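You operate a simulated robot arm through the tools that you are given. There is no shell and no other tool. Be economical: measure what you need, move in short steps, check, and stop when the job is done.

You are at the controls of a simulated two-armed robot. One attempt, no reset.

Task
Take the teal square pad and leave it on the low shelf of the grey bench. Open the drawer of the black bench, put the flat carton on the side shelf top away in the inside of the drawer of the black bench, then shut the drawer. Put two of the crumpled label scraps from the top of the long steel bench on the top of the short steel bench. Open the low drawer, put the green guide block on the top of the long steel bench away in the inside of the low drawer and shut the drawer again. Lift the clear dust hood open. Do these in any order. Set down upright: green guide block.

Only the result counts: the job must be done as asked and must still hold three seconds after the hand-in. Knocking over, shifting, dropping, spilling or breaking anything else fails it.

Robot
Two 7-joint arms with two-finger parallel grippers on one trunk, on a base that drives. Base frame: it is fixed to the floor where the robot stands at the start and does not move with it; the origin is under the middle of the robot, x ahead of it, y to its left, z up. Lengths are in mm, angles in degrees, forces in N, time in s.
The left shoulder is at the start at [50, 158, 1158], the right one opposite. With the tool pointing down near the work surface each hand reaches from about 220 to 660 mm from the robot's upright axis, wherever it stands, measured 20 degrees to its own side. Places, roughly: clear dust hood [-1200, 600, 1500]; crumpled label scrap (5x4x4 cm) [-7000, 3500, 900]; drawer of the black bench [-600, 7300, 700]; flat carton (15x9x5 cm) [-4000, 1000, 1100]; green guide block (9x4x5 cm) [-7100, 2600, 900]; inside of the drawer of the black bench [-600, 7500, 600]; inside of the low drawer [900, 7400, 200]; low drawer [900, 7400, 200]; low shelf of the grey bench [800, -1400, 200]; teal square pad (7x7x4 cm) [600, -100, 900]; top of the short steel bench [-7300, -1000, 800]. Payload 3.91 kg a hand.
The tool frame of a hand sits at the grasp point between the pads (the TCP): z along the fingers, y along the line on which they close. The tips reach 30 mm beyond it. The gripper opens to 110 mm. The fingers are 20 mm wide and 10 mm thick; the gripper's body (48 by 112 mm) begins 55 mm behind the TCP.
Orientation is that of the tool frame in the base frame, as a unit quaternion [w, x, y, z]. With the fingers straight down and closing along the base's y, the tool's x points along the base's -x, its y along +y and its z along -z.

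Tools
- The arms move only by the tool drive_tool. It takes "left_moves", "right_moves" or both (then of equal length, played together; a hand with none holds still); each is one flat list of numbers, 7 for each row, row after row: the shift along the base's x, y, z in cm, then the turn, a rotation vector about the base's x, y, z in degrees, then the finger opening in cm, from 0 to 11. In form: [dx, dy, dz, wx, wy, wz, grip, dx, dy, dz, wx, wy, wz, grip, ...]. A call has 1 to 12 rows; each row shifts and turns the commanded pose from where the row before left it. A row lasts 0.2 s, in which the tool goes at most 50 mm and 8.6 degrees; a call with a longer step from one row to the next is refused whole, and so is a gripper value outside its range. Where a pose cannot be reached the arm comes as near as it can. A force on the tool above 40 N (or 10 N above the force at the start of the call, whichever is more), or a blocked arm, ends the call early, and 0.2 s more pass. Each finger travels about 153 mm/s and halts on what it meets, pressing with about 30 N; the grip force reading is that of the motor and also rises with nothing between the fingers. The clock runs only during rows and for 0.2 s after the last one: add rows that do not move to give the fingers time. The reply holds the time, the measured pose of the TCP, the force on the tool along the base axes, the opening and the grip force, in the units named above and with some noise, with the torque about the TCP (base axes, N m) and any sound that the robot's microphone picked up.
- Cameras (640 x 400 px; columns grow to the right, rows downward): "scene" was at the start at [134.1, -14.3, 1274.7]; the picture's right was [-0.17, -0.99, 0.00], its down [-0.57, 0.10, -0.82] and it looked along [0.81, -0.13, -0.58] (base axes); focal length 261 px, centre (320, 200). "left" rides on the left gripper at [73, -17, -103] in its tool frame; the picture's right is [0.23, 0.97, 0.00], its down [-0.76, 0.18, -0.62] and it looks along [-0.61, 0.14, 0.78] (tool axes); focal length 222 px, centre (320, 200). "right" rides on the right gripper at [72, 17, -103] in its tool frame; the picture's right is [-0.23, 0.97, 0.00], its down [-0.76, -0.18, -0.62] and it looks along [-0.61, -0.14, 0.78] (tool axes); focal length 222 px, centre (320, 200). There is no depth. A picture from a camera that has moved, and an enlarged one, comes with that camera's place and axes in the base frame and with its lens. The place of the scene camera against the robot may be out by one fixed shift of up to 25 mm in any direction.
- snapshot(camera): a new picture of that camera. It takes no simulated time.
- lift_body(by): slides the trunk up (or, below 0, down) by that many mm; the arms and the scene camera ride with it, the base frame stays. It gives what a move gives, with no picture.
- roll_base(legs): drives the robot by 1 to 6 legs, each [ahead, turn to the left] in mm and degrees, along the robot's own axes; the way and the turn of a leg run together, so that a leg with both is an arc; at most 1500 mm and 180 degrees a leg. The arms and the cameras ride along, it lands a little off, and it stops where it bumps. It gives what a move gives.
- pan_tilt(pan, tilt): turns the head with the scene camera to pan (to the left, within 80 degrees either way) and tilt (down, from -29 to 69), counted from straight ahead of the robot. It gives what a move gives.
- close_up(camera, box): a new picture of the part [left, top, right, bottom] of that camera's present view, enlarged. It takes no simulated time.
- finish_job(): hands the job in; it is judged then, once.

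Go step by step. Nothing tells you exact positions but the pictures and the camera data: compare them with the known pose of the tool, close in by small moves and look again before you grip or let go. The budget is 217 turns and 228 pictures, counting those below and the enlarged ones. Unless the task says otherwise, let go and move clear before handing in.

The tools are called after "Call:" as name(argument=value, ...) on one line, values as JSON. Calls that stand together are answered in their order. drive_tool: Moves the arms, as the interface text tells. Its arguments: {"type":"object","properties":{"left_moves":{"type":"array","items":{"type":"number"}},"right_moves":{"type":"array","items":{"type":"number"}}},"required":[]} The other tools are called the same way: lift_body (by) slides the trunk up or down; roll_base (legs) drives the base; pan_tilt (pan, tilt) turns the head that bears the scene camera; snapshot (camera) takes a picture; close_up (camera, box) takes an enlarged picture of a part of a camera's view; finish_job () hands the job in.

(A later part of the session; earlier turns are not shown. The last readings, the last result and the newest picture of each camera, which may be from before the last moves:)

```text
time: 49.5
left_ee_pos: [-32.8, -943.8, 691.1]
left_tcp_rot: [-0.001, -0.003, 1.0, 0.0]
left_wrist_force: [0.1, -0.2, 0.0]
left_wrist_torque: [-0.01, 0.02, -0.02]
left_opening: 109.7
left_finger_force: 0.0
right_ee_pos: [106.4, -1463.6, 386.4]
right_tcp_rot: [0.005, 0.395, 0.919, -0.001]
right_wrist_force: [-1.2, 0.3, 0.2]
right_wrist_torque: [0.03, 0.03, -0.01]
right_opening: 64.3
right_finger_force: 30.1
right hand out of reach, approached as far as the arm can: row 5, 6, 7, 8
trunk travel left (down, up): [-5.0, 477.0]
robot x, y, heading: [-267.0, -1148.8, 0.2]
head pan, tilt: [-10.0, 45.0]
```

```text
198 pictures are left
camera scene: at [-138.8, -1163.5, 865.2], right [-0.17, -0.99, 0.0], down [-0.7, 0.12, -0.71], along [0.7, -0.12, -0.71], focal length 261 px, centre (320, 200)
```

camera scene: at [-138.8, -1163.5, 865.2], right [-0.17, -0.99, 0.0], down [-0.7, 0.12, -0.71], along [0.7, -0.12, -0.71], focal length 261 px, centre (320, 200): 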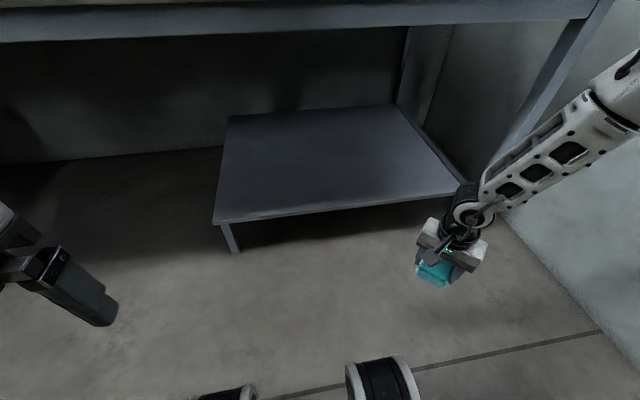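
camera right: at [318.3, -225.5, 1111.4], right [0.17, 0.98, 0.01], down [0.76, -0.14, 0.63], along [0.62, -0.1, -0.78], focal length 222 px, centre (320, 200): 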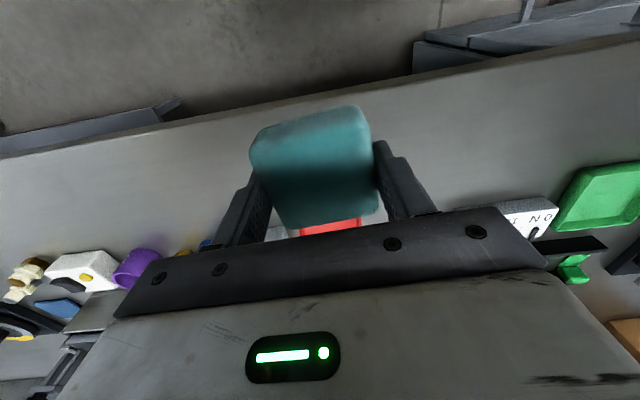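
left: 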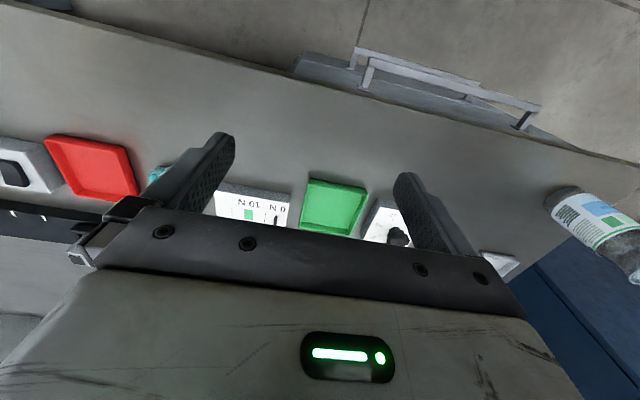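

I'll explore the reach: go up to z≈480 and straight outward to see how far it extends.

Call:
drive_tool(right_moves=[0, 2, 4, 0, 0, 8, 0, 0, 2, 4, 0, 0, 8, 0, 2, 1, 2, 0, 0, 8, 0, 4, 0, 0, 0, 0, 8, 0, 4, 0, 0, 0, 0, 8, 0, 4, 0, 0, 0, 0, 6, 0, 4, 0, 0, 0, 0, 0, 0, 4, 0, 0, 0, 0, 0, 0, 4, 0, 0, 0, 0, 0, 0])

Call:
snapshot(camera="scene")

Call:
pan_tilt(pan=-60, tilt=10)

Call:
snapshot(camera="scene")

```text
time: 51.5
left_ee_pos: [-32.3, -943.1, 690.5]
left_tcp_rot: [0.0, -0.004, 1.0, 0.0]
left_wrist_force: [0.0, 0.3, 0.5]
left_wrist_torque: [-0.01, 0.01, 0.0]
left_opening: 110.3
left_finger_force: 0.1
right_ee_pos: [274.1, -1443.4, 533.2]
right_tcp_rot: [0.006, 0.004, 1.0, 0.003]
right_wrist_force: [-1.1, 0.5, -0.3]
right_wrist_torque: [0.0, -0.02, -0.02]
right_opening: 64.2
right_finger_force: 29.8
right hand out of reach, approached as far as the arm can: row 6, 7, 8, 9
trunk travel left (down, up): [-5.0, 477.0]
robot x, y, heading: [-266.7, -1148.7, 0.2]
head pan, tilt: [-10.0, 45.0]
```

```text
197 pictures are left
camera scene: at [-138.8, -1163.6, 865.2], right [-0.17, -0.99, 0.0], down [-0.7, 0.12, -0.71], along [0.7, -0.12, -0.71], focal length 261 px, centre (320, 200)
```

scene: 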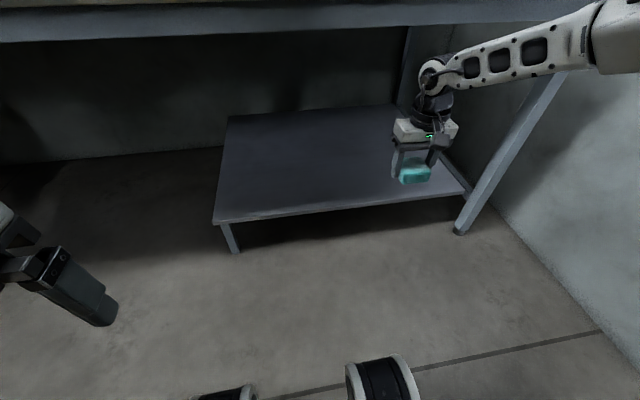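

```text
time: 52.7
left_ee_pos: [-32.8, -944.4, 689.8]
left_tcp_rot: [-0.001, -0.003, 1.0, 0.0]
left_wrist_force: [-0.6, 0.1, 0.1]
left_wrist_torque: [0.0, -0.01, -0.02]
left_opening: 110.1
left_finger_force: 0.1
right_ee_pos: [275.3, -1444.4, 532.4]
right_tcp_rot: [0.007, 0.004, 1.0, 0.001]
right_wrist_force: [0.5, 0.8, -0.2]
right_wrist_torque: [0.03, -0.04, 0.02]
right_opening: 63.8
right_finger_force: 30.2
trunk travel left (down, up): [-5.0, 477.0]
robot x, y, heading: [-264.1, -1150.6, 0.6]
head pan, tilt: [-60.0, 10.0]
```

```text
196 pictures are left
camera scene: at [-172.0, -1230.1, 920.1], right [-0.86, -0.51, 0.0], down [-0.09, 0.15, -0.98], along [0.5, -0.85, -0.17], focal length 261 px, centre (320, 200)
```

scene: 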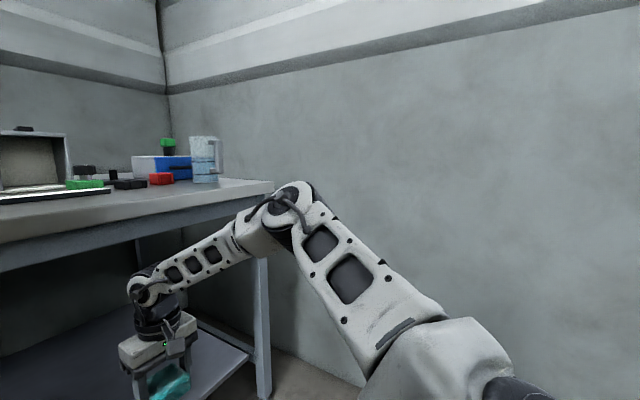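

It reaches farther there, so I'll test tilting the fingers forward (−40° about y) and then going down.

Call:
drive_tool(right_moves=[0, 0, 0, 0, -8, 0, 0, 0, 0, 0, 0, -8, 0, 0, 0, 0, 0, 0, -8, 0, 0, 0, 0, -2, 0, -8, 0, 0, 0, 0, -3, 0, -8, 0, 0, 0, 0, -3, 0, 0, 0, 0, 0, 0, -3, 0, 0, 0, 0, 0, 0, -3, 0, 0, 0, 0, 0, 0, -3, 0, 0, 0, 0, 0, 0, -3, 0, 0, 0, 0])

Call:
snapshot(camera="scene")

```text
time: 54.9
left_ee_pos: [-32.4, -944.8, 689.8]
left_tcp_rot: [-0.001, -0.004, 1.0, 0.0]
left_wrist_force: [-0.8, 0.5, 0.1]
left_wrist_torque: [0.01, -0.03, 0.01]
left_opening: 110.2
left_finger_force: 0.0
right_ee_pos: [272.1, -1446.1, 455.6]
right_tcp_rot: [0.346, 0.003, 0.938, 0.002]
right_wrist_force: [0.1, -0.1, 0.0]
right_wrist_torque: [-0.01, 0.01, -0.03]
right_opening: 64.2
right_finger_force: 29.6
right hand out of reach, approached as far as the arm can: row 6, 7, 8, 9, 10
trunk travel left (down, up): [-5.0, 477.0]
robot x, y, heading: [-267.4, -1154.7, 0.2]
head pan, tilt: [-60.0, 10.0]
```

```text
195 pictures are left
camera scene: at [-172.0, -1230.1, 920.2], right [-0.86, -0.5, 0.0], down [-0.09, 0.15, -0.98], along [0.5, -0.85, -0.17], focal length 261 px, centre (320, 200)
```

scene: 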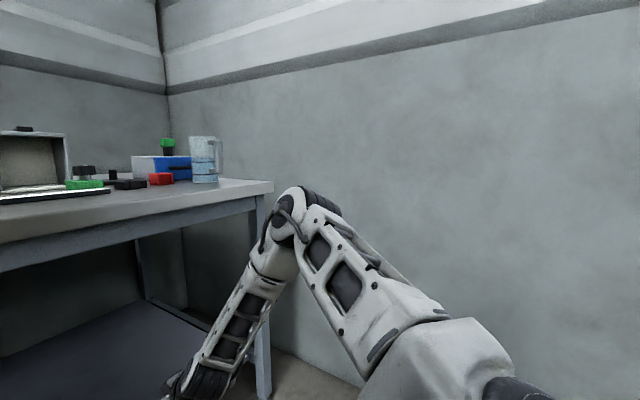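

The elbow stays high, which caps the depth. I'll test another wrist attitude: undo the pitch and roll the fingers inward, then descend.

Call:
drive_tool(right_moves=[0, 0, 2, 0, 8, 0, 0, 0, 0, 2, 0, 8, 0, 0, 0, 0, 0, 0, 8, 0, 0, -3, 0, 0, 0, 8, 0, 0, -3, 0, 0, 0, 8, 0, 0, 0, 0, -2, 8, 0, 0, 0, 0, 0, -2, 8, 0, 0, 0, 0, 0, -2, 8, 0, 0, 0, 0, 0, -3, 8, 0, 0, 0, 0, 0, -3, 8, 0, 0, 0, 0, 0, -3, 0, 0, 0, 0, 0, 0, -3, 0, 0, 0, 0])

Call:
drive_tool(right_moves=[0, 0, -3, 0, 0, 0, 0, 0, 0, -3, 0, 0, 0, 0, 0, 0, -3, 0, 0, 0, 0])

Call:
snapshot(camera="scene")

```text
time: 57.5
left_ee_pos: [-32.1, -944.4, 690.1]
left_tcp_rot: [-0.001, -0.004, 1.0, 0.0]
left_wrist_force: [0.0, 0.0, 0.2]
left_wrist_torque: [0.0, 0.02, -0.02]
left_opening: 110.1
left_finger_force: 0.1
right_ee_pos: [90.2, -1387.2, 476.0]
right_tcp_rot: [0.028, 0.017, 0.942, 0.335]
right_wrist_force: [0.6, 0.5, 0.3]
right_wrist_torque: [0.01, -0.01, -0.01]
right_opening: 64.3
right_finger_force: 30.0
right hand out of reach, approached as far as the arm can: row 2, 7, 8, 9, 10, 11, 12
trunk travel left (down, up): [-5.0, 477.0]
robot x, y, heading: [-265.5, -1150.1, 0.2]
head pan, tilt: [-60.0, 10.0]
```

```text
time: 58.3
left_ee_pos: [-32.6, -943.9, 690.5]
left_tcp_rot: [-0.001, -0.003, 1.0, 0.001]
left_wrist_force: [0.1, 0.1, 0.4]
left_wrist_torque: [0.0, 0.0, -0.01]
left_opening: 110.1
left_finger_force: 0.1
right_ee_pos: [52.8, -1375.9, 452.5]
right_tcp_rot: [0.027, 0.015, 0.942, 0.334]
right_wrist_force: [-0.2, 0.0, -0.3]
right_wrist_torque: [-0.03, -0.02, 0.01]
right_opening: 64.3
right_finger_force: 30.2
right hand out of reach, approached as far as the arm can: row 1, 2, 3
trunk travel left (down, up): [-5.0, 477.0]
robot x, y, heading: [-267.1, -1151.2, 0.6]
head pan, tilt: [-60.0, 10.0]
```

```text
194 pictures are left
camera scene: at [-172.0, -1230.1, 920.2], right [-0.86, -0.5, 0.0], down [-0.09, 0.15, -0.98], along [0.5, -0.85, -0.17], focal length 261 px, centre (320, 200)
```

scene: 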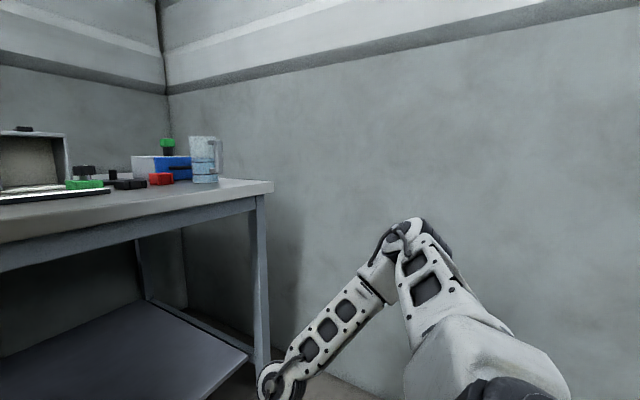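

That is worse. I'll restore tool-down and probe the lowest reachable height out to the right side.

Call:
drive_tool(right_moves=[0, -3, 2, -8, 0, 0, 0, 0, -3, 2, -8, 0, 0, 0, 0, -3, 0, -8, 0, 0, 0, 0, -3, 0, -8, 0, 0, 0, 0, -3, 0, -7, 0, 0, 0, 0, -3, 0, 0, 0, 0, 0, 0, -3, -3, 0, 0, 0, 0, 0, -2, -4, 0, 0, 0, 0, 0, 0, -4, 0, 0, 0, 0, 0, 0, -4, 0, 0, 0, 0, 0, 0, -4, 0, 0, 0, 0])

Call:
drive_tool(right_moves=[0, 0, -3, 0, 0, 0, 0, 0, 0, -3, 0, 0, 0, 0, 0, 0, -3, 0, 0, 0, 0, 0, 0, -3, 0, 0, 0, 0])

Call:
snapshot(camera="scene")

```text
time: 60.7
left_ee_pos: [-32.4, -944.2, 691.5]
left_tcp_rot: [-0.001, -0.004, 1.0, 0.0]
left_wrist_force: [-0.6, -0.5, -0.3]
left_wrist_torque: [-0.01, 0.01, 0.03]
left_opening: 110.2
left_finger_force: 0.1
right_ee_pos: [53.0, -1607.0, 301.1]
right_tcp_rot: [0.03, 0.005, 1.0, 0.003]
right_wrist_force: [0.0, 0.3, 0.4]
right_wrist_torque: [0.01, -0.01, -0.01]
right_opening: 64.2
right_finger_force: 29.9
trunk travel left (down, up): [-5.0, 477.0]
robot x, y, heading: [-267.0, -1152.0, 0.2]
head pan, tilt: [-60.0, 10.0]
```

```text
time: 61.7
left_ee_pos: [-32.3, -944.0, 689.8]
left_tcp_rot: [-0.001, -0.004, 1.0, 0.0]
left_wrist_force: [-0.3, 0.5, -1.2]
left_wrist_torque: [0.03, 0.03, 0.0]
left_opening: 110.2
left_finger_force: 0.2
right_ee_pos: [50.6, -1606.2, 182.7]
right_tcp_rot: [0.032, 0.006, 0.999, 0.003]
right_wrist_force: [-0.2, -0.6, -0.5]
right_wrist_torque: [0.0, -0.01, -0.02]
right_opening: 64.0
right_finger_force: 29.9
trunk travel left (down, up): [-5.0, 477.0]
robot x, y, heading: [-264.8, -1146.1, 0.3]
head pan, tilt: [-60.0, 10.0]
```

```text
193 pictures are left
camera scene: at [-172.1, -1230.2, 920.2], right [-0.86, -0.5, 0.0], down [-0.09, 0.15, -0.98], along [0.5, -0.85, -0.17], focal length 261 px, centre (320, 200)
```

scene: 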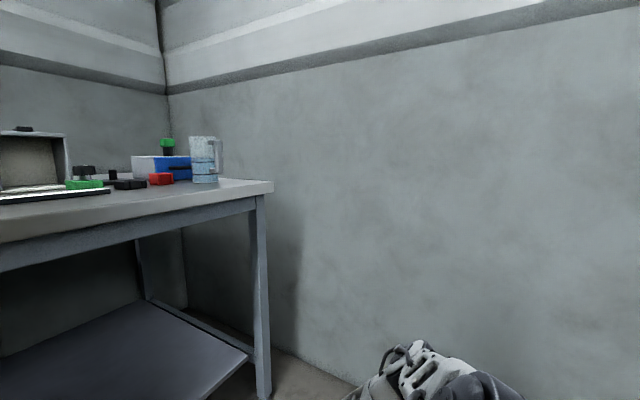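

Out to the right the elbow drops and the hand gets down to z 183. So I'll keep this posture, and turn the robot so its right side faces the shelf, approaching on a diagonal.

Call:
drive_tool(right_moves=[0, 0, 4, 0, 0, 0, 0, 0, 0, 4, 0, 0, 0, 0, 0, 0, 3, 0, 0, 0, 0])

Call:
roll_base(legs=[[0, -90], [170, 0], [0, 140]])

Call:
pan_tilt(pan=-55, tilt=40)

Call:
snapshot(camera="scene")

Call:
snapshot(camera="right")

```text
time: 62.5
left_ee_pos: [-32.2, -943.4, 690.5]
left_tcp_rot: [-0.001, -0.004, 1.0, 0.0]
left_wrist_force: [0.4, 0.3, 1.0]
left_wrist_torque: [-0.01, -0.04, -0.04]
left_opening: 109.8
left_finger_force: 0.0
right_ee_pos: [51.8, -1606.4, 292.7]
right_tcp_rot: [0.031, 0.005, 1.0, 0.003]
right_wrist_force: [-0.2, 0.0, -0.9]
right_wrist_torque: [0.0, 0.02, 0.03]
right_opening: 64.2
right_finger_force: 29.5
trunk travel left (down, up): [-5.0, 477.0]
robot x, y, heading: [-269.1, -1152.2, 0.4]
head pan, tilt: [-60.0, 10.0]
```

```text
time: 73.5
left_ee_pos: [-271.4, -1006.2, 691.8]
left_tcp_rot: [-0.001, -0.429, 0.903, -0.001]
left_wrist_force: [1.0, 0.6, 0.7]
left_wrist_torque: [0.01, -0.03, 0.0]
left_opening: 110.1
left_finger_force: 0.0
right_ee_pos: [292.7, -1364.1, 292.0]
right_tcp_rot: [0.026, -0.421, 0.906, 0.016]
right_wrist_force: [-0.2, -0.4, -0.1]
right_wrist_torque: [-0.03, -0.01, 0.01]
right_opening: 63.8
right_finger_force: 30.4
trunk travel left (down, up): [-5.0, 477.0]
robot x, y, heading: [-260.7, -1319.4, 50.6]
head pan, tilt: [-60.0, 10.0]
```

```text
time: 74.4
left_ee_pos: [-270.8, -1007.1, 690.5]
left_tcp_rot: [0.0, -0.43, 0.903, 0.0]
left_wrist_force: [0.4, -0.3, -0.3]
left_wrist_torque: [0.01, 0.01, 0.01]
left_opening: 110.0
left_finger_force: 0.1
right_ee_pos: [294.1, -1363.5, 291.8]
right_tcp_rot: [0.026, -0.421, 0.907, 0.016]
right_wrist_force: [-0.3, 0.3, -0.3]
right_wrist_torque: [0.02, 0.03, 0.04]
right_opening: 64.2
right_finger_force: 29.8
trunk travel left (down, up): [-5.0, 477.0]
robot x, y, heading: [-262.3, -1320.1, 50.6]
head pan, tilt: [-55.0, 40.0]
```

```text
192 pictures are left
camera scene: at [-143.7, -1293.2, 872.6], right [-0.07, -1.0, 0.0], down [-0.64, 0.05, -0.77], along [0.76, -0.06, -0.64], focal length 261 px, centre (320, 200)
```

scene: 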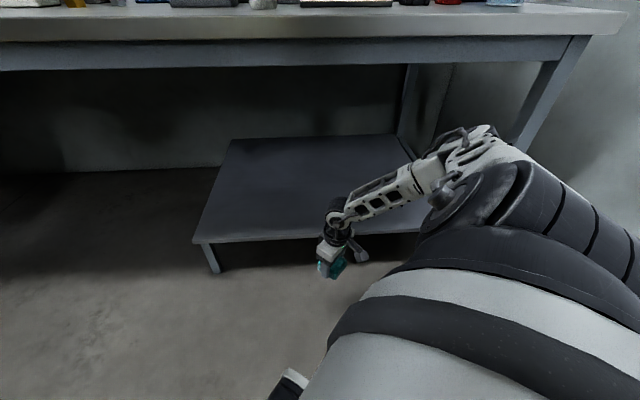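

```text
191 pictures are left
camera right: at [230.1, -1413.1, 392.1], right [-0.6, 0.8, 0.02], down [0.61, 0.43, 0.67], along [0.53, 0.41, -0.74], focal length 222 px, centre (320, 200)
```

right: 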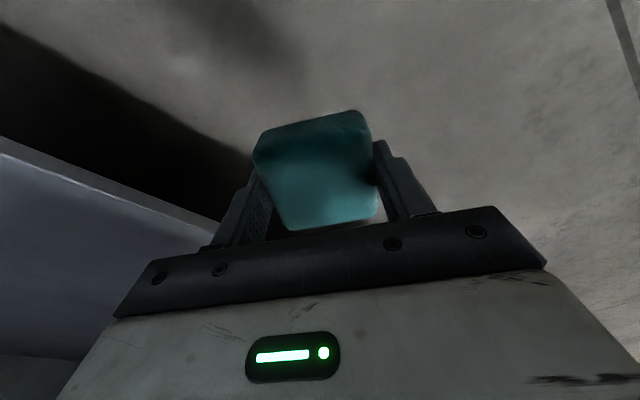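

Clear path. I'll drive diagonally so the pad comes over the shelf at about [565, -1030].

Call:
roll_base(legs=[[430, 0]])

Call:
snapshot(camera="scene")

Call:
snapshot(camera="right")

```text
time: 77.1
left_ee_pos: [1.6, -670.4, 690.5]
left_tcp_rot: [-0.001, -0.431, 0.902, 0.0]
left_wrist_force: [0.3, -0.6, -0.5]
left_wrist_torque: [0.02, -0.03, 0.01]
left_opening: 110.1
left_finger_force: 0.1
right_ee_pos: [568.0, -1024.6, 293.0]
right_tcp_rot: [0.027, -0.424, 0.905, 0.015]
right_wrist_force: [0.3, 0.1, -1.0]
right_wrist_torque: [-0.01, 0.0, 0.0]
right_opening: 64.1
right_finger_force: 30.2
trunk travel left (down, up): [-5.0, 477.0]
robot x, y, heading: [12.7, -982.3, 50.9]
head pan, tilt: [-55.0, 40.0]
```

```text
190 pictures are left
camera scene: at [130.0, -956.4, 872.5], right [-0.07, -1.0, 0.0], down [-0.64, 0.05, -0.77], along [0.76, -0.05, -0.64], focal length 261 px, centre (320, 200)
```

scene: 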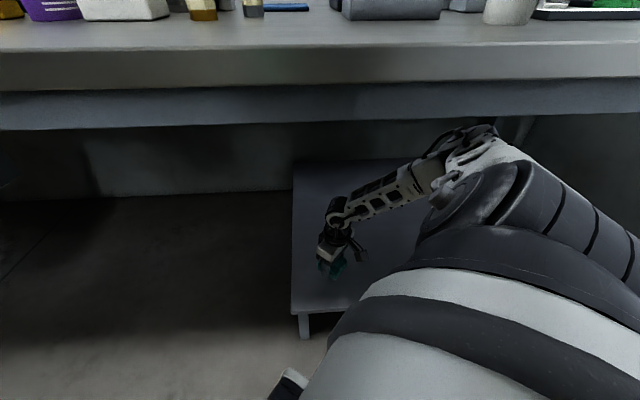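

```text
189 pictures are left
camera right: at [504.4, -1074.6, 392.1], right [-0.6, 0.8, 0.02], down [0.6, 0.44, 0.67], along [0.52, 0.41, -0.74], focal length 222 px, centre (320, 200)
```

right: 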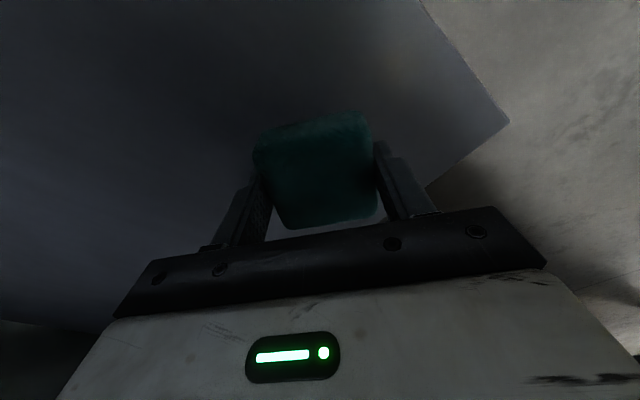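

The pad is over the shelf. Lower in small steps until contact.

Call:
drive_tool(right_moves=[0, 0, -2, 0, 0, 0, 0, 0, 0, -2, 0, 0, 0, 0, 0, 0, -1, 0, 0, 0, 0, 0, 0, -0.5, 0, 0, 0, 0, 0, 0, -0.4, 0, 0, 0, 0, 0, 0, 0, 0, 0, 0, 0])

Call:
snapshot(camera="right")

Call:
close_up(camera="scene", box=[240, 180, 400, 330])

```text
time: 77.9
left_ee_pos: [0.2, -670.0, 691.1]
left_tcp_rot: [0.002, -0.43, 0.903, -0.001]
left_wrist_force: [-0.3, -0.3, 0.0]
left_wrist_torque: [0.01, 0.0, -0.02]
left_opening: 110.2
left_finger_force: 0.0
right_ee_pos: [570.0, -1024.0, 251.2]
right_tcp_rot: [0.028, -0.421, 0.907, 0.015]
right_wrist_force: [-11.6, -3.5, 28.0]
right_wrist_torque: [-0.96, -0.2, -0.35]
right_opening: 64.5
right_finger_force: 29.7
trunk travel left (down, up): [-5.0, 477.0]
robot x, y, heading: [14.2, -980.5, 50.9]
head pan, tilt: [-55.0, 40.0]
stopped in row 3 (right hand): the force on the tool passed its limit at 54 N (the readings are from after the stop); the commanded pose is now the measured one
```

```text
188 pictures are left
camera right: at [506.1, -1073.8, 350.2], right [-0.6, 0.8, 0.02], down [0.6, 0.43, 0.67], along [0.53, 0.41, -0.74], focal length 222 px, centre (320, 200)
```

right: 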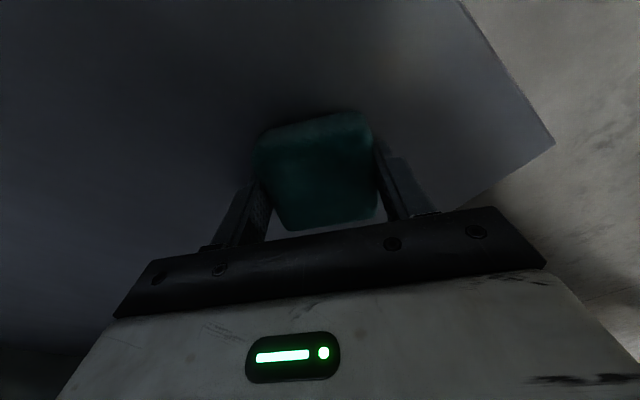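

```text
2.67 times, centred on (320, 255) of scene
camera zoom: at [128.2, -956.3, 873.2], right [-0.07, -1.0, 0.0], down [-0.64, 0.05, -0.77], along [0.77, -0.05, -0.64], focal length 696 px, centre (320, 53)
```

zoom: 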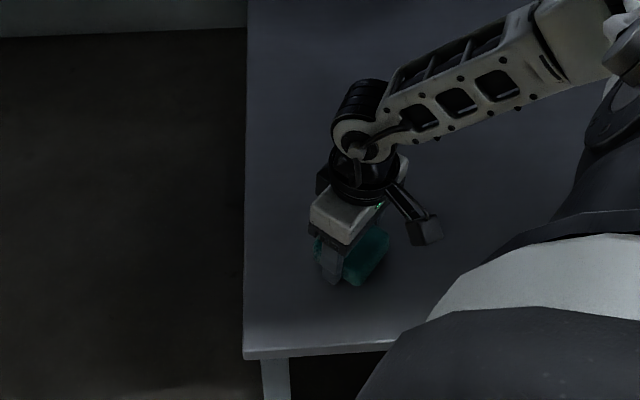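

Contact: the pad sits on the shelf. Release and lift away.

Call:
drive_tool(right_moves=[0, 0, 0.2, 0, 0, 0, 0, 0, 0, 0, 0, 0, 0, 8, 0, 0, 0, 0, 0, 0, 9, 0, 0, 1, 0, 0, 0, 9, 0, 0, 3, 0, 0, 0, 9, 0, 0, 3, 0, 0, 0, 9])

Call:
snapshot(camera="right")

```text
time: 78.5
left_ee_pos: [0.4, -670.5, 690.8]
left_tcp_rot: [0.0, -0.431, 0.902, 0.0]
left_wrist_force: [0.6, -0.6, -0.4]
left_wrist_torque: [0.04, 0.03, 0.01]
left_opening: 109.7
left_finger_force: 0.0
right_ee_pos: [562.9, -1018.4, 250.9]
right_tcp_rot: [0.024, -0.421, 0.906, 0.025]
right_wrist_force: [-16.1, -0.1, 26.0]
right_wrist_torque: [-0.92, -0.29, -0.52]
right_opening: 83.3
right_finger_force: 0.0
trunk travel left (down, up): [-5.0, 477.0]
robot x, y, heading: [11.3, -983.9, 50.9]
head pan, tilt: [-55.0, 40.0]
stopped in row 3 (right hand): the force on the tool passed its limit at 44 N (the readings are from after the stop); the commanded pose is now the measured one
```

```text
186 pictures are left
camera right: at [501.0, -1069.2, 351.3], right [-0.6, 0.8, 0.04], down [0.61, 0.43, 0.67], along [0.52, 0.42, -0.75], focal length 222 px, centre (320, 200)
```

right: 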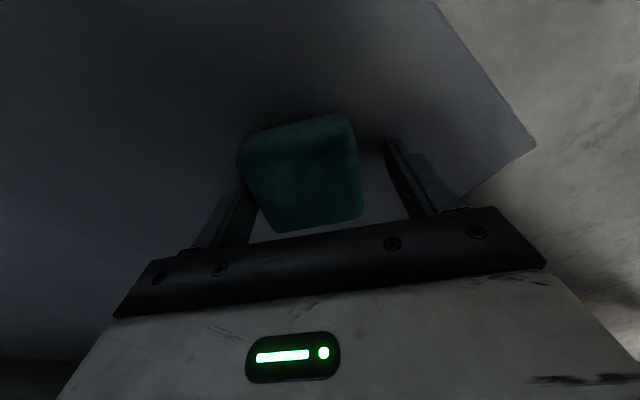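

Call:
drive_tool(right_moves=[0, 0, 1, 0, 0, 0, 8.3, 0, 0, 1, 0, 0, 0, 9.5, 0, 0, 3, 0, 0, 0, 9.5, 0, 0, 3, 0, 0, 0, 9.5])

Call:
snapshot(camera="right")

```text
time: 79.5
left_ee_pos: [1.1, -670.1, 691.2]
left_tcp_rot: [-0.001, -0.431, 0.903, 0.0]
left_wrist_force: [-0.7, -0.3, -0.1]
left_wrist_torque: [0.01, 0.01, 0.0]
left_opening: 110.3
left_finger_force: 0.1
right_ee_pos: [564.3, -1018.2, 330.2]
right_tcp_rot: [0.024, -0.423, 0.906, 0.022]
right_wrist_force: [-0.3, 0.2, 0.0]
right_wrist_torque: [0.01, 0.01, 0.0]
right_opening: 95.0
right_finger_force: 0.1
trunk travel left (down, up): [-5.0, 477.0]
robot x, y, heading: [12.9, -982.9, 50.8]
head pan, tilt: [-55.0, 40.0]
```

```text
185 pictures are left
camera right: at [502.1, -1069.7, 429.1], right [-0.6, 0.8, 0.03], down [0.61, 0.43, 0.67], along [0.52, 0.42, -0.75], focal length 222 px, centre (320, 200)
```

right: 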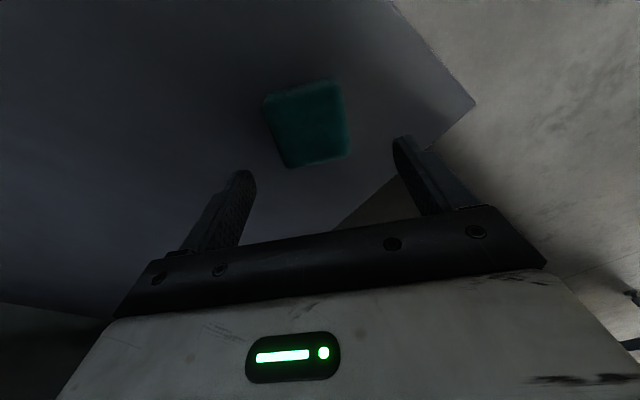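

The pad rests on the shelf. Back out, raise the trunk and tuck the hand, then head to look at the dust hood.

Call:
roll_base(legs=[[-440, 0]])

Call:
lift_body(by=395)

Call:
roll_base(legs=[[0, 65], [900, 0]])

Call:
pan_tilt(pan=20, tilt=10)

Call:
snapshot(camera="scene")

```text
time: 82.2
left_ee_pos: [-274.3, -1009.3, 690.7]
left_tcp_rot: [-0.001, -0.432, 0.902, 0.0]
left_wrist_force: [0.9, 0.4, -0.4]
left_wrist_torque: [0.02, 0.02, 0.01]
left_opening: 110.0
left_finger_force: 0.1
right_ee_pos: [291.4, -1357.3, 328.1]
right_tcp_rot: [0.024, -0.423, 0.906, 0.022]
right_wrist_force: [0.1, -0.3, -0.3]
right_wrist_torque: [-0.01, 0.01, -0.01]
right_opening: 94.9
right_finger_force: 0.2
trunk travel left (down, up): [-5.0, 477.0]
robot x, y, heading: [-258.9, -1322.6, 51.0]
head pan, tilt: [-55.0, 40.0]
```

```text
time: 86.0
left_ee_pos: [-274.1, -1009.7, 1084.3]
left_tcp_rot: [-0.001, -0.431, 0.902, 0.0]
left_wrist_force: [1.0, -0.3, -0.6]
left_wrist_torque: [-0.02, 0.03, 0.01]
left_opening: 109.9
left_finger_force: 0.2
right_ee_pos: [291.9, -1357.0, 724.2]
right_tcp_rot: [0.024, -0.423, 0.906, 0.022]
right_wrist_force: [-0.6, 0.1, 0.4]
right_wrist_torque: [0.01, 0.0, -0.02]
right_opening: 95.2
right_finger_force: 0.1
trunk travel left (down, up): [-400.0, 82.0]
robot x, y, heading: [-261.7, -1321.1, 51.1]
head pan, tilt: [-55.0, 40.0]
```

```text
time: 93.5
left_ee_pos: [-915.6, -409.5, 1095.0]
left_tcp_rot: [0.01, 0.849, -0.528, -0.009]
left_wrist_force: [-0.6, -1.0, -0.5]
left_wrist_torque: [0.03, -0.01, 0.0]
left_opening: 110.2
left_finger_force: 0.0
right_ee_pos: [-376.5, -42.0, 717.8]
right_tcp_rot: [-0.001, 0.844, -0.534, -0.044]
right_wrist_force: [-0.4, 0.3, -0.4]
right_wrist_torque: [-0.01, -0.01, 0.01]
right_opening: 95.2
right_finger_force: 0.0
trunk travel left (down, up): [-400.0, 82.0]
robot x, y, heading: [-623.0, -516.0, 116.6]
head pan, tilt: [-55.0, 40.0]
stopped in leg 2: the robot was blocked; the commanded pose is now the measured one
```

```text
time: 95.0
left_ee_pos: [-913.8, -413.0, 1093.2]
left_tcp_rot: [0.01, 0.85, -0.526, -0.008]
left_wrist_force: [-0.6, -0.7, 0.6]
left_wrist_torque: [0.01, -0.03, 0.04]
left_opening: 110.2
left_finger_force: 0.1
right_ee_pos: [-375.9, -43.3, 718.6]
right_tcp_rot: [-0.002, 0.845, -0.533, -0.045]
right_wrist_force: [-1.4, 0.3, 0.3]
right_wrist_torque: [-0.02, 0.02, 0.04]
right_opening: 95.0
right_finger_force: 0.1
trunk travel left (down, up): [-400.0, 82.0]
robot x, y, heading: [-626.7, -515.3, 116.8]
head pan, tilt: [20.0, 10.0]
```

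```text
184 pictures are left
camera scene: at [-672.7, -421.4, 1317.3], right [0.68, 0.73, -0.02], down [0.1, -0.12, -0.99], along [-0.72, 0.68, -0.15], focal length 261 px, centre (320, 200)
```

scene: 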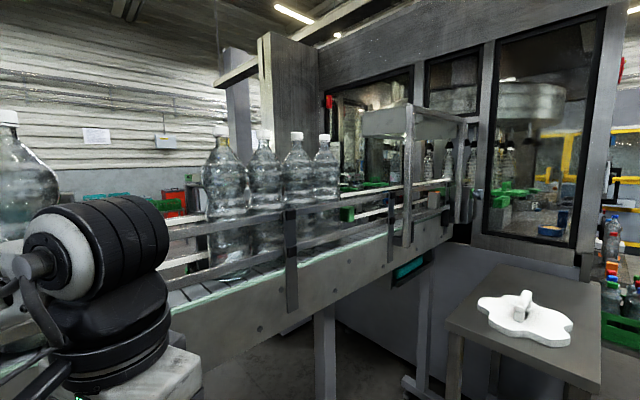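

The drive was blocked near a bottle conveyor. I'll look around before backing off.

Call:
pan_tilt(pan=60, tilt=35)

Call:
snapshot(camera="scene")

Call:
snapshot(camera="left")

Call:
pan_tilt(pan=-10, tilt=50)

Call:
snapshot(camera="scene")

```text
time: 96.1
left_ee_pos: [-914.2, -413.1, 1094.3]
left_tcp_rot: [0.01, 0.85, -0.527, -0.009]
left_wrist_force: [-0.3, -0.2, -0.3]
left_wrist_torque: [0.0, 0.02, 0.01]
left_opening: 110.2
left_finger_force: 0.0
right_ee_pos: [-375.7, -43.2, 718.6]
right_tcp_rot: [-0.002, 0.845, -0.533, -0.046]
right_wrist_force: [0.5, 0.2, -0.3]
right_wrist_torque: [0.0, 0.0, -0.02]
right_opening: 95.4
right_finger_force: 0.0
trunk travel left (down, up): [-400.0, 82.0]
robot x, y, heading: [-625.8, -518.3, 116.7]
head pan, tilt: [60.0, 35.0]
```

```text
183 pictures are left
camera scene: at [-694.2, -480.2, 1278.0], right [0.06, 1.0, 0.0], down [0.55, -0.03, -0.84], along [-0.84, 0.05, -0.55], focal length 261 px, centre (320, 200)
```

scene: 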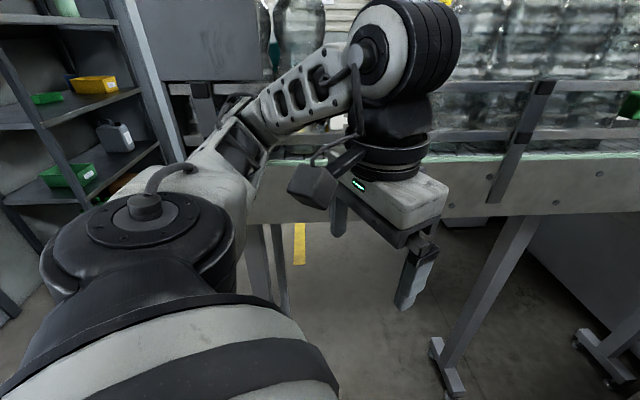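

```text
182 pictures are left
camera left: at [-862.7, -469.1, 1195.8], right [-0.77, -0.64, 0.02], down [-0.48, 0.61, 0.63], along [-0.42, 0.47, -0.77], focal length 222 px, centre (320, 200)
```

left: 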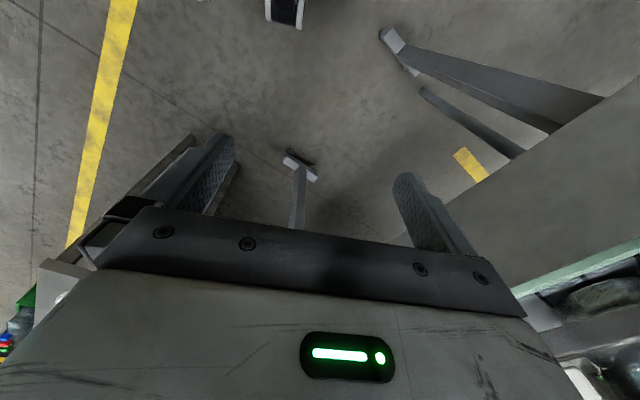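

```text
time: 97.5
left_ee_pos: [-913.3, -413.1, 1094.8]
left_tcp_rot: [0.009, 0.85, -0.527, -0.009]
left_wrist_force: [-0.9, 0.9, -0.4]
left_wrist_torque: [-0.04, 0.03, -0.02]
left_opening: 110.0
left_finger_force: 0.1
right_ee_pos: [-376.0, -43.2, 716.9]
right_tcp_rot: [-0.002, 0.845, -0.533, -0.046]
right_wrist_force: [-0.6, 0.8, -0.3]
right_wrist_torque: [0.0, 0.03, 0.01]
right_opening: 94.9
right_finger_force: 0.0
trunk travel left (down, up): [-400.0, 82.0]
robot x, y, heading: [-629.2, -518.1, 116.7]
head pan, tilt: [-10.0, 50.0]
```

```text
181 pictures are left
camera scene: at [-629.2, -411.3, 1254.5], right [0.96, 0.29, -0.03], down [0.2, -0.73, -0.65], along [-0.21, 0.62, -0.76], focal length 261 px, centre (320, 200)
```

scene: 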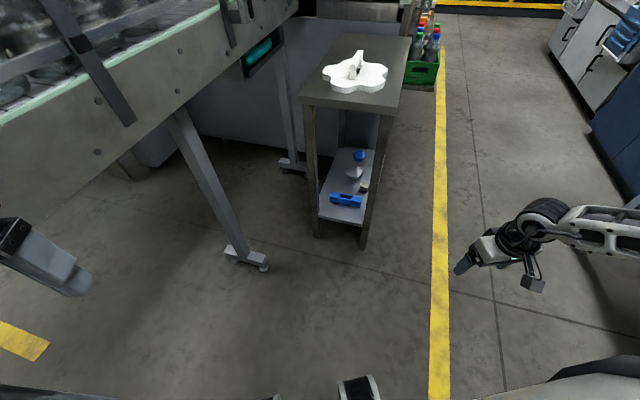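

It was the left elbow brushing the conveyor, probably. I'll back off, then turn and study the hood (near px (415,130) in the earlier view).

Call:
roll_base(legs=[[-150, 0]])

Call:
pan_tilt(pan=10, tilt=5)

Call:
close_up(camera="scene", box=[220, 80, 540, 280])

Call:
snapshot(camera="scene")

```text
time: 98.9
left_ee_pos: [-871.3, -544.8, 1085.7]
left_tcp_rot: [0.001, 0.85, -0.527, 0.005]
left_wrist_force: [0.5, 0.2, 0.2]
left_wrist_torque: [0.04, 0.03, 0.01]
left_opening: 110.0
left_finger_force: 0.0
right_ee_pos: [-322.1, -176.2, 724.5]
right_tcp_rot: [-0.01, 0.845, -0.534, -0.032]
right_wrist_force: [-0.7, 0.7, -0.6]
right_wrist_torque: [0.0, 0.0, 0.02]
right_opening: 95.0
right_finger_force: 0.1
trunk travel left (down, up): [-400.0, 82.0]
robot x, y, heading: [-558.5, -655.1, 116.8]
head pan, tilt: [-10.0, 50.0]
```

```text
time: 100.0
left_ee_pos: [-871.6, -545.4, 1083.7]
left_tcp_rot: [0.003, 0.85, -0.526, 0.005]
left_wrist_force: [-0.7, -0.5, 0.1]
left_wrist_torque: [0.0, -0.01, -0.03]
left_opening: 110.3
left_finger_force: 0.0
right_ee_pos: [-321.8, -176.8, 724.4]
right_tcp_rot: [-0.009, 0.845, -0.534, -0.032]
right_wrist_force: [0.7, -0.3, -0.2]
right_wrist_torque: [0.02, -0.02, 0.02]
right_opening: 95.3
right_finger_force: 0.1
trunk travel left (down, up): [-400.0, 82.0]
robot x, y, heading: [-557.9, -649.9, 116.6]
head pan, tilt: [10.0, 5.0]
```

```text
2.00 times, centred on (380, 180) of scene
camera zoom: at [-625.6, -542.1, 1323.2], right [0.8, 0.6, 0.0], down [0.05, -0.07, -1.0], along [-0.6, 0.8, -0.09], focal length 522 px, centre (200, 240)
```

zoom: 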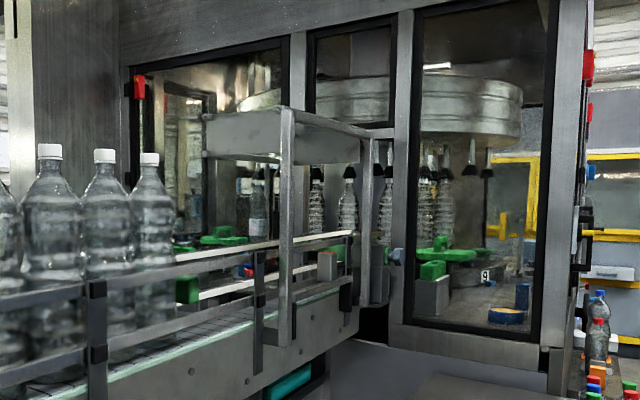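

```text
179 pictures are left
camera scene: at [-625.6, -542.1, 1323.2], right [0.8, 0.6, 0.0], down [0.05, -0.07, -1.0], along [-0.6, 0.8, -0.09], focal length 261 px, centre (320, 200)
```

scene: 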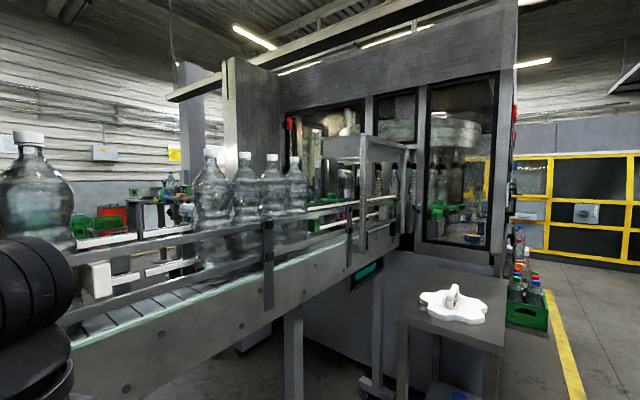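

The hood seems to be the translucent cover over the conveyor by the machine. I'll drive closer along y and look again.

Call:
roll_base(legs=[[0, -22], [480, 0]])

Call:
pan_tilt(pan=35, tilt=0)

Call:
snapshot(camera="scene")

Call:
close_up(camera="scene", box=[200, 60, 520, 260])

```text
time: 104.0
left_ee_pos: [-845.9, 49.6, 1086.1]
left_tcp_rot: [0.004, 0.732, -0.681, 0.004]
left_wrist_force: [0.1, 0.5, -0.1]
left_wrist_torque: [0.01, -0.02, 0.0]
left_opening: 109.8
left_finger_force: 0.0
right_ee_pos: [-198.3, 180.1, 723.7]
right_tcp_rot: [-0.015, 0.726, -0.687, -0.029]
right_wrist_force: [0.8, -0.1, -0.3]
right_wrist_torque: [-0.01, 0.0, 0.0]
right_opening: 95.1
right_finger_force: 0.2
trunk travel left (down, up): [-400.0, 82.0]
robot x, y, heading: [-599.6, -167.1, 94.3]
head pan, tilt: [10.0, 5.0]
```

```text
time: 104.9
left_ee_pos: [-845.5, 49.5, 1085.8]
left_tcp_rot: [0.004, 0.732, -0.682, 0.003]
left_wrist_force: [0.1, -0.7, -0.4]
left_wrist_torque: [0.0, 0.0, -0.03]
left_opening: 110.1
left_finger_force: 0.3
right_ee_pos: [-198.6, 179.3, 724.3]
right_tcp_rot: [-0.015, 0.726, -0.687, -0.03]
right_wrist_force: [-0.1, -0.2, 0.5]
right_wrist_torque: [0.0, -0.03, 0.03]
right_opening: 94.8
right_finger_force: 0.0
trunk travel left (down, up): [-400.0, 82.0]
robot x, y, heading: [-597.1, -169.6, 94.5]
head pan, tilt: [35.0, 0.0]
```

```text
178 pictures are left
camera scene: at [-651.2, -58.4, 1331.2], right [0.77, 0.63, 0.0], down [0.0, 0.0, -1.0], along [-0.63, 0.77, 0.0], focal length 261 px, centre (320, 200)
```

scene: 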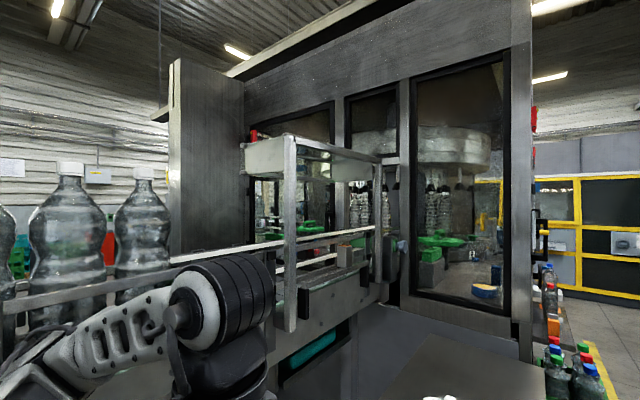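

```text
2.00 times, centred on (360, 160) of scene
camera zoom: at [-651.2, -58.4, 1331.2], right [0.77, 0.63, 0.0], down [0.0, 0.0, -1.0], along [-0.63, 0.77, 0.0], focal length 522 px, centre (240, 280)
```

zoom: 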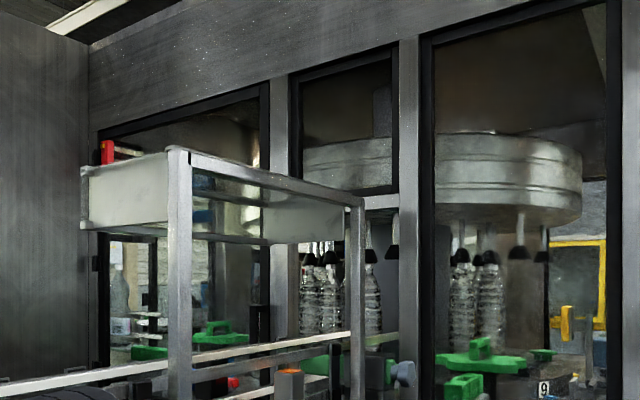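

I'll tuck the right arm in, then view the hood from the front (east) side.

Call:
drive_tool(right_moves=[0, 0, 4.5, 0, 0, 0, 9.5, 0, 0, 4.5, 0, 0, 0, 9.5, 0, 0, 4.5, 0, 0, 0, 9.5, -2, 0, 4, 0, 0, 0, 9.5, -2, 0, 4, 0, 0, 0, 9.5, -3, 0, 3, 0, 0, 0, 9.5, -3, 0, 3, 0, 0, 0, 9.5, -3, 0, 2, 0, 0, 0, 9.5, -3, 0, 2, 0, 0, 0, 9.5, -2, 0, 2, 0, 0, 0, 9.5])

Call:
roll_base(legs=[[0, -45], [500, 0], [0, 105]])

Call:
pan_tilt(pan=0, tilt=0)

Call:
snapshot(camera="scene")

```text
time: 107.1
left_ee_pos: [-846.5, 50.0, 1084.3]
left_tcp_rot: [0.003, 0.732, -0.681, 0.004]
left_wrist_force: [-1.1, -0.6, -0.5]
left_wrist_torque: [-0.02, -0.01, -0.02]
left_opening: 109.8
left_finger_force: 0.1
right_ee_pos: [-377.8, 180.2, 1057.7]
right_tcp_rot: [-0.015, 0.725, -0.688, -0.028]
right_wrist_force: [0.3, 0.2, -0.5]
right_wrist_torque: [-0.03, -0.01, -0.05]
right_opening: 94.9
right_finger_force: 0.1
trunk travel left (down, up): [-400.0, 82.0]
robot x, y, heading: [-596.8, -171.9, 94.4]
head pan, tilt: [35.0, 0.0]
```

```text
time: 116.6
left_ee_pos: [-583.3, 99.8, 1085.6]
left_tcp_rot: [0.001, 0.978, -0.207, 0.004]
left_wrist_force: [0.9, 0.3, 0.8]
left_wrist_torque: [0.02, 0.03, 0.02]
left_opening: 110.0
left_finger_force: 0.0
right_ee_pos: [-478.8, 575.4, 1057.0]
right_tcp_rot: [0.003, 0.976, -0.218, -0.032]
right_wrist_force: [-0.8, -0.3, 0.0]
right_wrist_torque: [-0.03, 0.0, 0.02]
right_opening: 95.0
right_finger_force: 0.1
trunk travel left (down, up): [-400.0, 82.0]
robot x, y, heading: [-273.8, 215.1, 156.2]
head pan, tilt: [35.0, 0.0]
```

```text
time: 117.6
left_ee_pos: [-584.4, 98.8, 1085.1]
left_tcp_rot: [0.001, 0.978, -0.208, 0.005]
left_wrist_force: [0.5, 0.4, -0.2]
left_wrist_torque: [0.01, 0.04, 0.02]
left_opening: 110.0
left_finger_force: 0.1
right_ee_pos: [-479.5, 575.5, 1057.7]
right_tcp_rot: [0.003, 0.976, -0.217, -0.033]
right_wrist_force: [0.4, 0.1, 0.1]
right_wrist_torque: [0.0, 0.01, 0.0]
right_opening: 95.3
right_finger_force: 0.1
trunk travel left (down, up): [-400.0, 82.0]
robot x, y, heading: [-278.1, 213.3, 155.9]
head pan, tilt: [0.0, 0.0]
```

```text
176 pictures are left
camera scene: at [-387.0, 267.9, 1331.2], right [0.4, 0.92, 0.0], down [0.0, 0.0, -1.0], along [-0.92, 0.4, 0.0], focal length 261 px, centre (320, 200)
```

scene: 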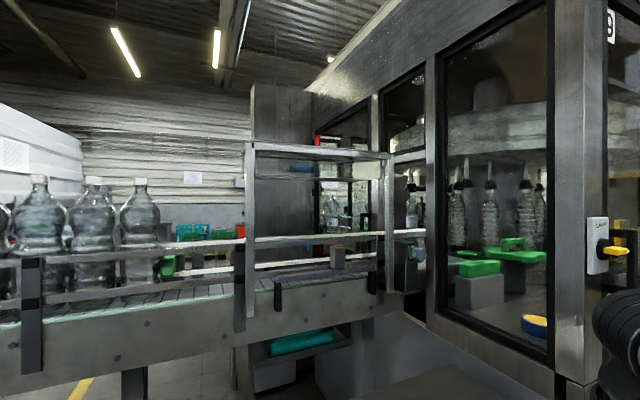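

Call:
close_up(camera="scene", box=[220, 110, 440, 340])

```text
1.74 times, centred on (330, 225) of scene
camera zoom: at [-387.0, 267.9, 1331.2], right [0.4, 0.92, 0.0], down [0.0, 0.0, -1.0], along [-0.92, 0.4, 0.0], focal length 454 px, centre (303, 156)
```

zoom: 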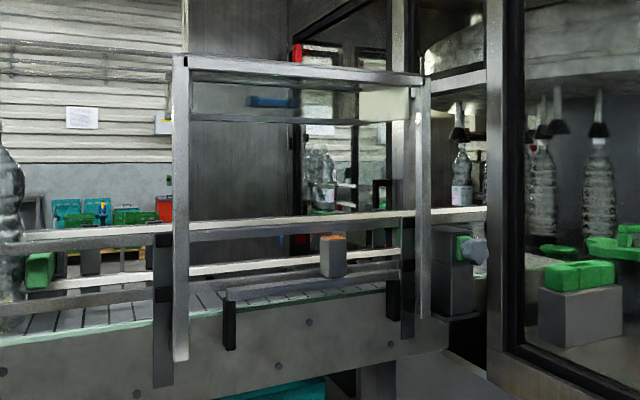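

The clear box under the gantry with a blue handle near [-1245, 570, 1450] is the hood. I'll look down at the side table and raise the trunk for a better look at the handle.

Call:
lift_body(by=80)

Call:
pan_tilt(pan=5, tilt=35)

Call:
snapshot(camera="scene")

Call:
pan_tilt(pan=0, tilt=0)

Call:
close_up(camera="scene", box=[230, 150, 410, 270])

```text
time: 118.7
left_ee_pos: [-584.7, 100.1, 1164.1]
left_tcp_rot: [0.001, 0.978, -0.208, 0.006]
left_wrist_force: [0.3, 0.0, 1.1]
left_wrist_torque: [0.02, 0.03, 0.01]
left_opening: 110.1
left_finger_force: 0.1
right_ee_pos: [-479.2, 576.5, 1137.4]
right_tcp_rot: [0.003, 0.976, -0.216, -0.033]
right_wrist_force: [-0.1, -0.1, 0.3]
right_wrist_torque: [0.03, 0.0, 0.0]
right_opening: 94.9
right_finger_force: 0.1
trunk travel left (down, up): [-480.0, 2.0]
robot x, y, heading: [-277.7, 218.9, 156.1]
head pan, tilt: [0.0, 0.0]
```

```text
time: 119.8
left_ee_pos: [-584.5, 100.0, 1164.8]
left_tcp_rot: [0.001, 0.978, -0.207, 0.005]
left_wrist_force: [1.0, 0.1, 0.5]
left_wrist_torque: [0.02, -0.01, 0.0]
left_opening: 109.9
left_finger_force: 0.0
right_ee_pos: [-478.5, 575.7, 1138.9]
right_tcp_rot: [0.002, 0.976, -0.217, -0.033]
right_wrist_force: [0.5, -0.9, -0.4]
right_wrist_torque: [0.0, -0.03, -0.01]
right_opening: 94.8
right_finger_force: 0.3
trunk travel left (down, up): [-480.0, 2.0]
robot x, y, heading: [-272.6, 212.2, 156.5]
head pan, tilt: [5.0, 35.0]
```

```text
174 pictures are left
camera scene: at [-388.0, 260.0, 1355.1], right [0.32, 0.95, 0.0], down [0.54, -0.18, -0.82], along [-0.78, 0.26, -0.57], focal length 261 px, centre (320, 200)
```

scene: 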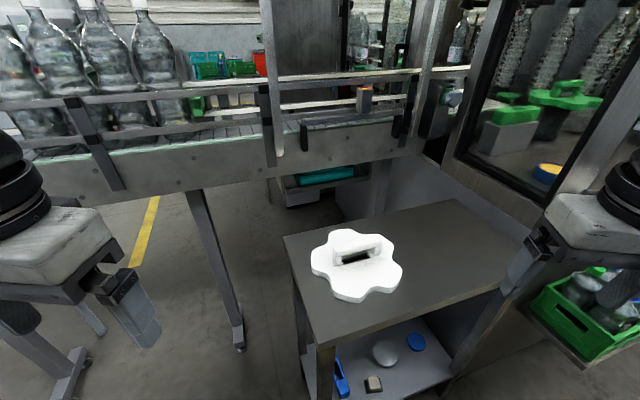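

```text
time: 120.8
left_ee_pos: [-583.7, 100.2, 1165.4]
left_tcp_rot: [0.001, 0.978, -0.208, 0.005]
left_wrist_force: [-0.1, 0.4, 0.3]
left_wrist_torque: [0.0, 0.04, -0.01]
left_opening: 110.0
left_finger_force: 0.0
right_ee_pos: [-479.8, 576.1, 1137.8]
right_tcp_rot: [0.003, 0.976, -0.217, -0.033]
right_wrist_force: [-0.3, -0.4, -0.4]
right_wrist_torque: [0.01, 0.01, 0.01]
right_opening: 94.9
right_finger_force: 0.0
trunk travel left (down, up): [-480.0, 2.0]
robot x, y, heading: [-274.4, 214.4, 156.3]
head pan, tilt: [0.0, 0.0]
```

```text
3.33 times, centred on (320, 210) of scene
camera zoom: at [-387.1, 267.9, 1411.1], right [0.4, 0.92, 0.0], down [0.0, 0.0, -1.0], along [-0.92, 0.4, 0.0], focal length 870 px, centre (320, 167)
```

zoom: 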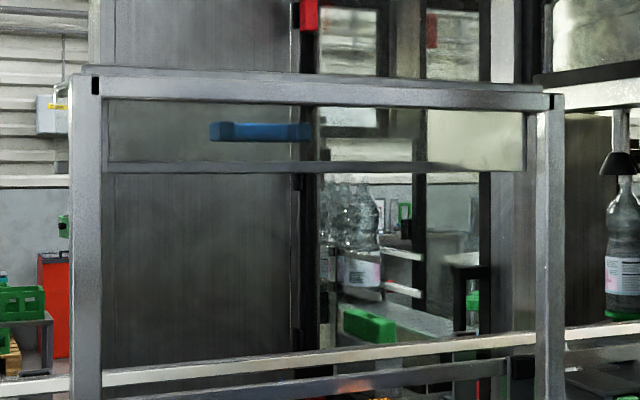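

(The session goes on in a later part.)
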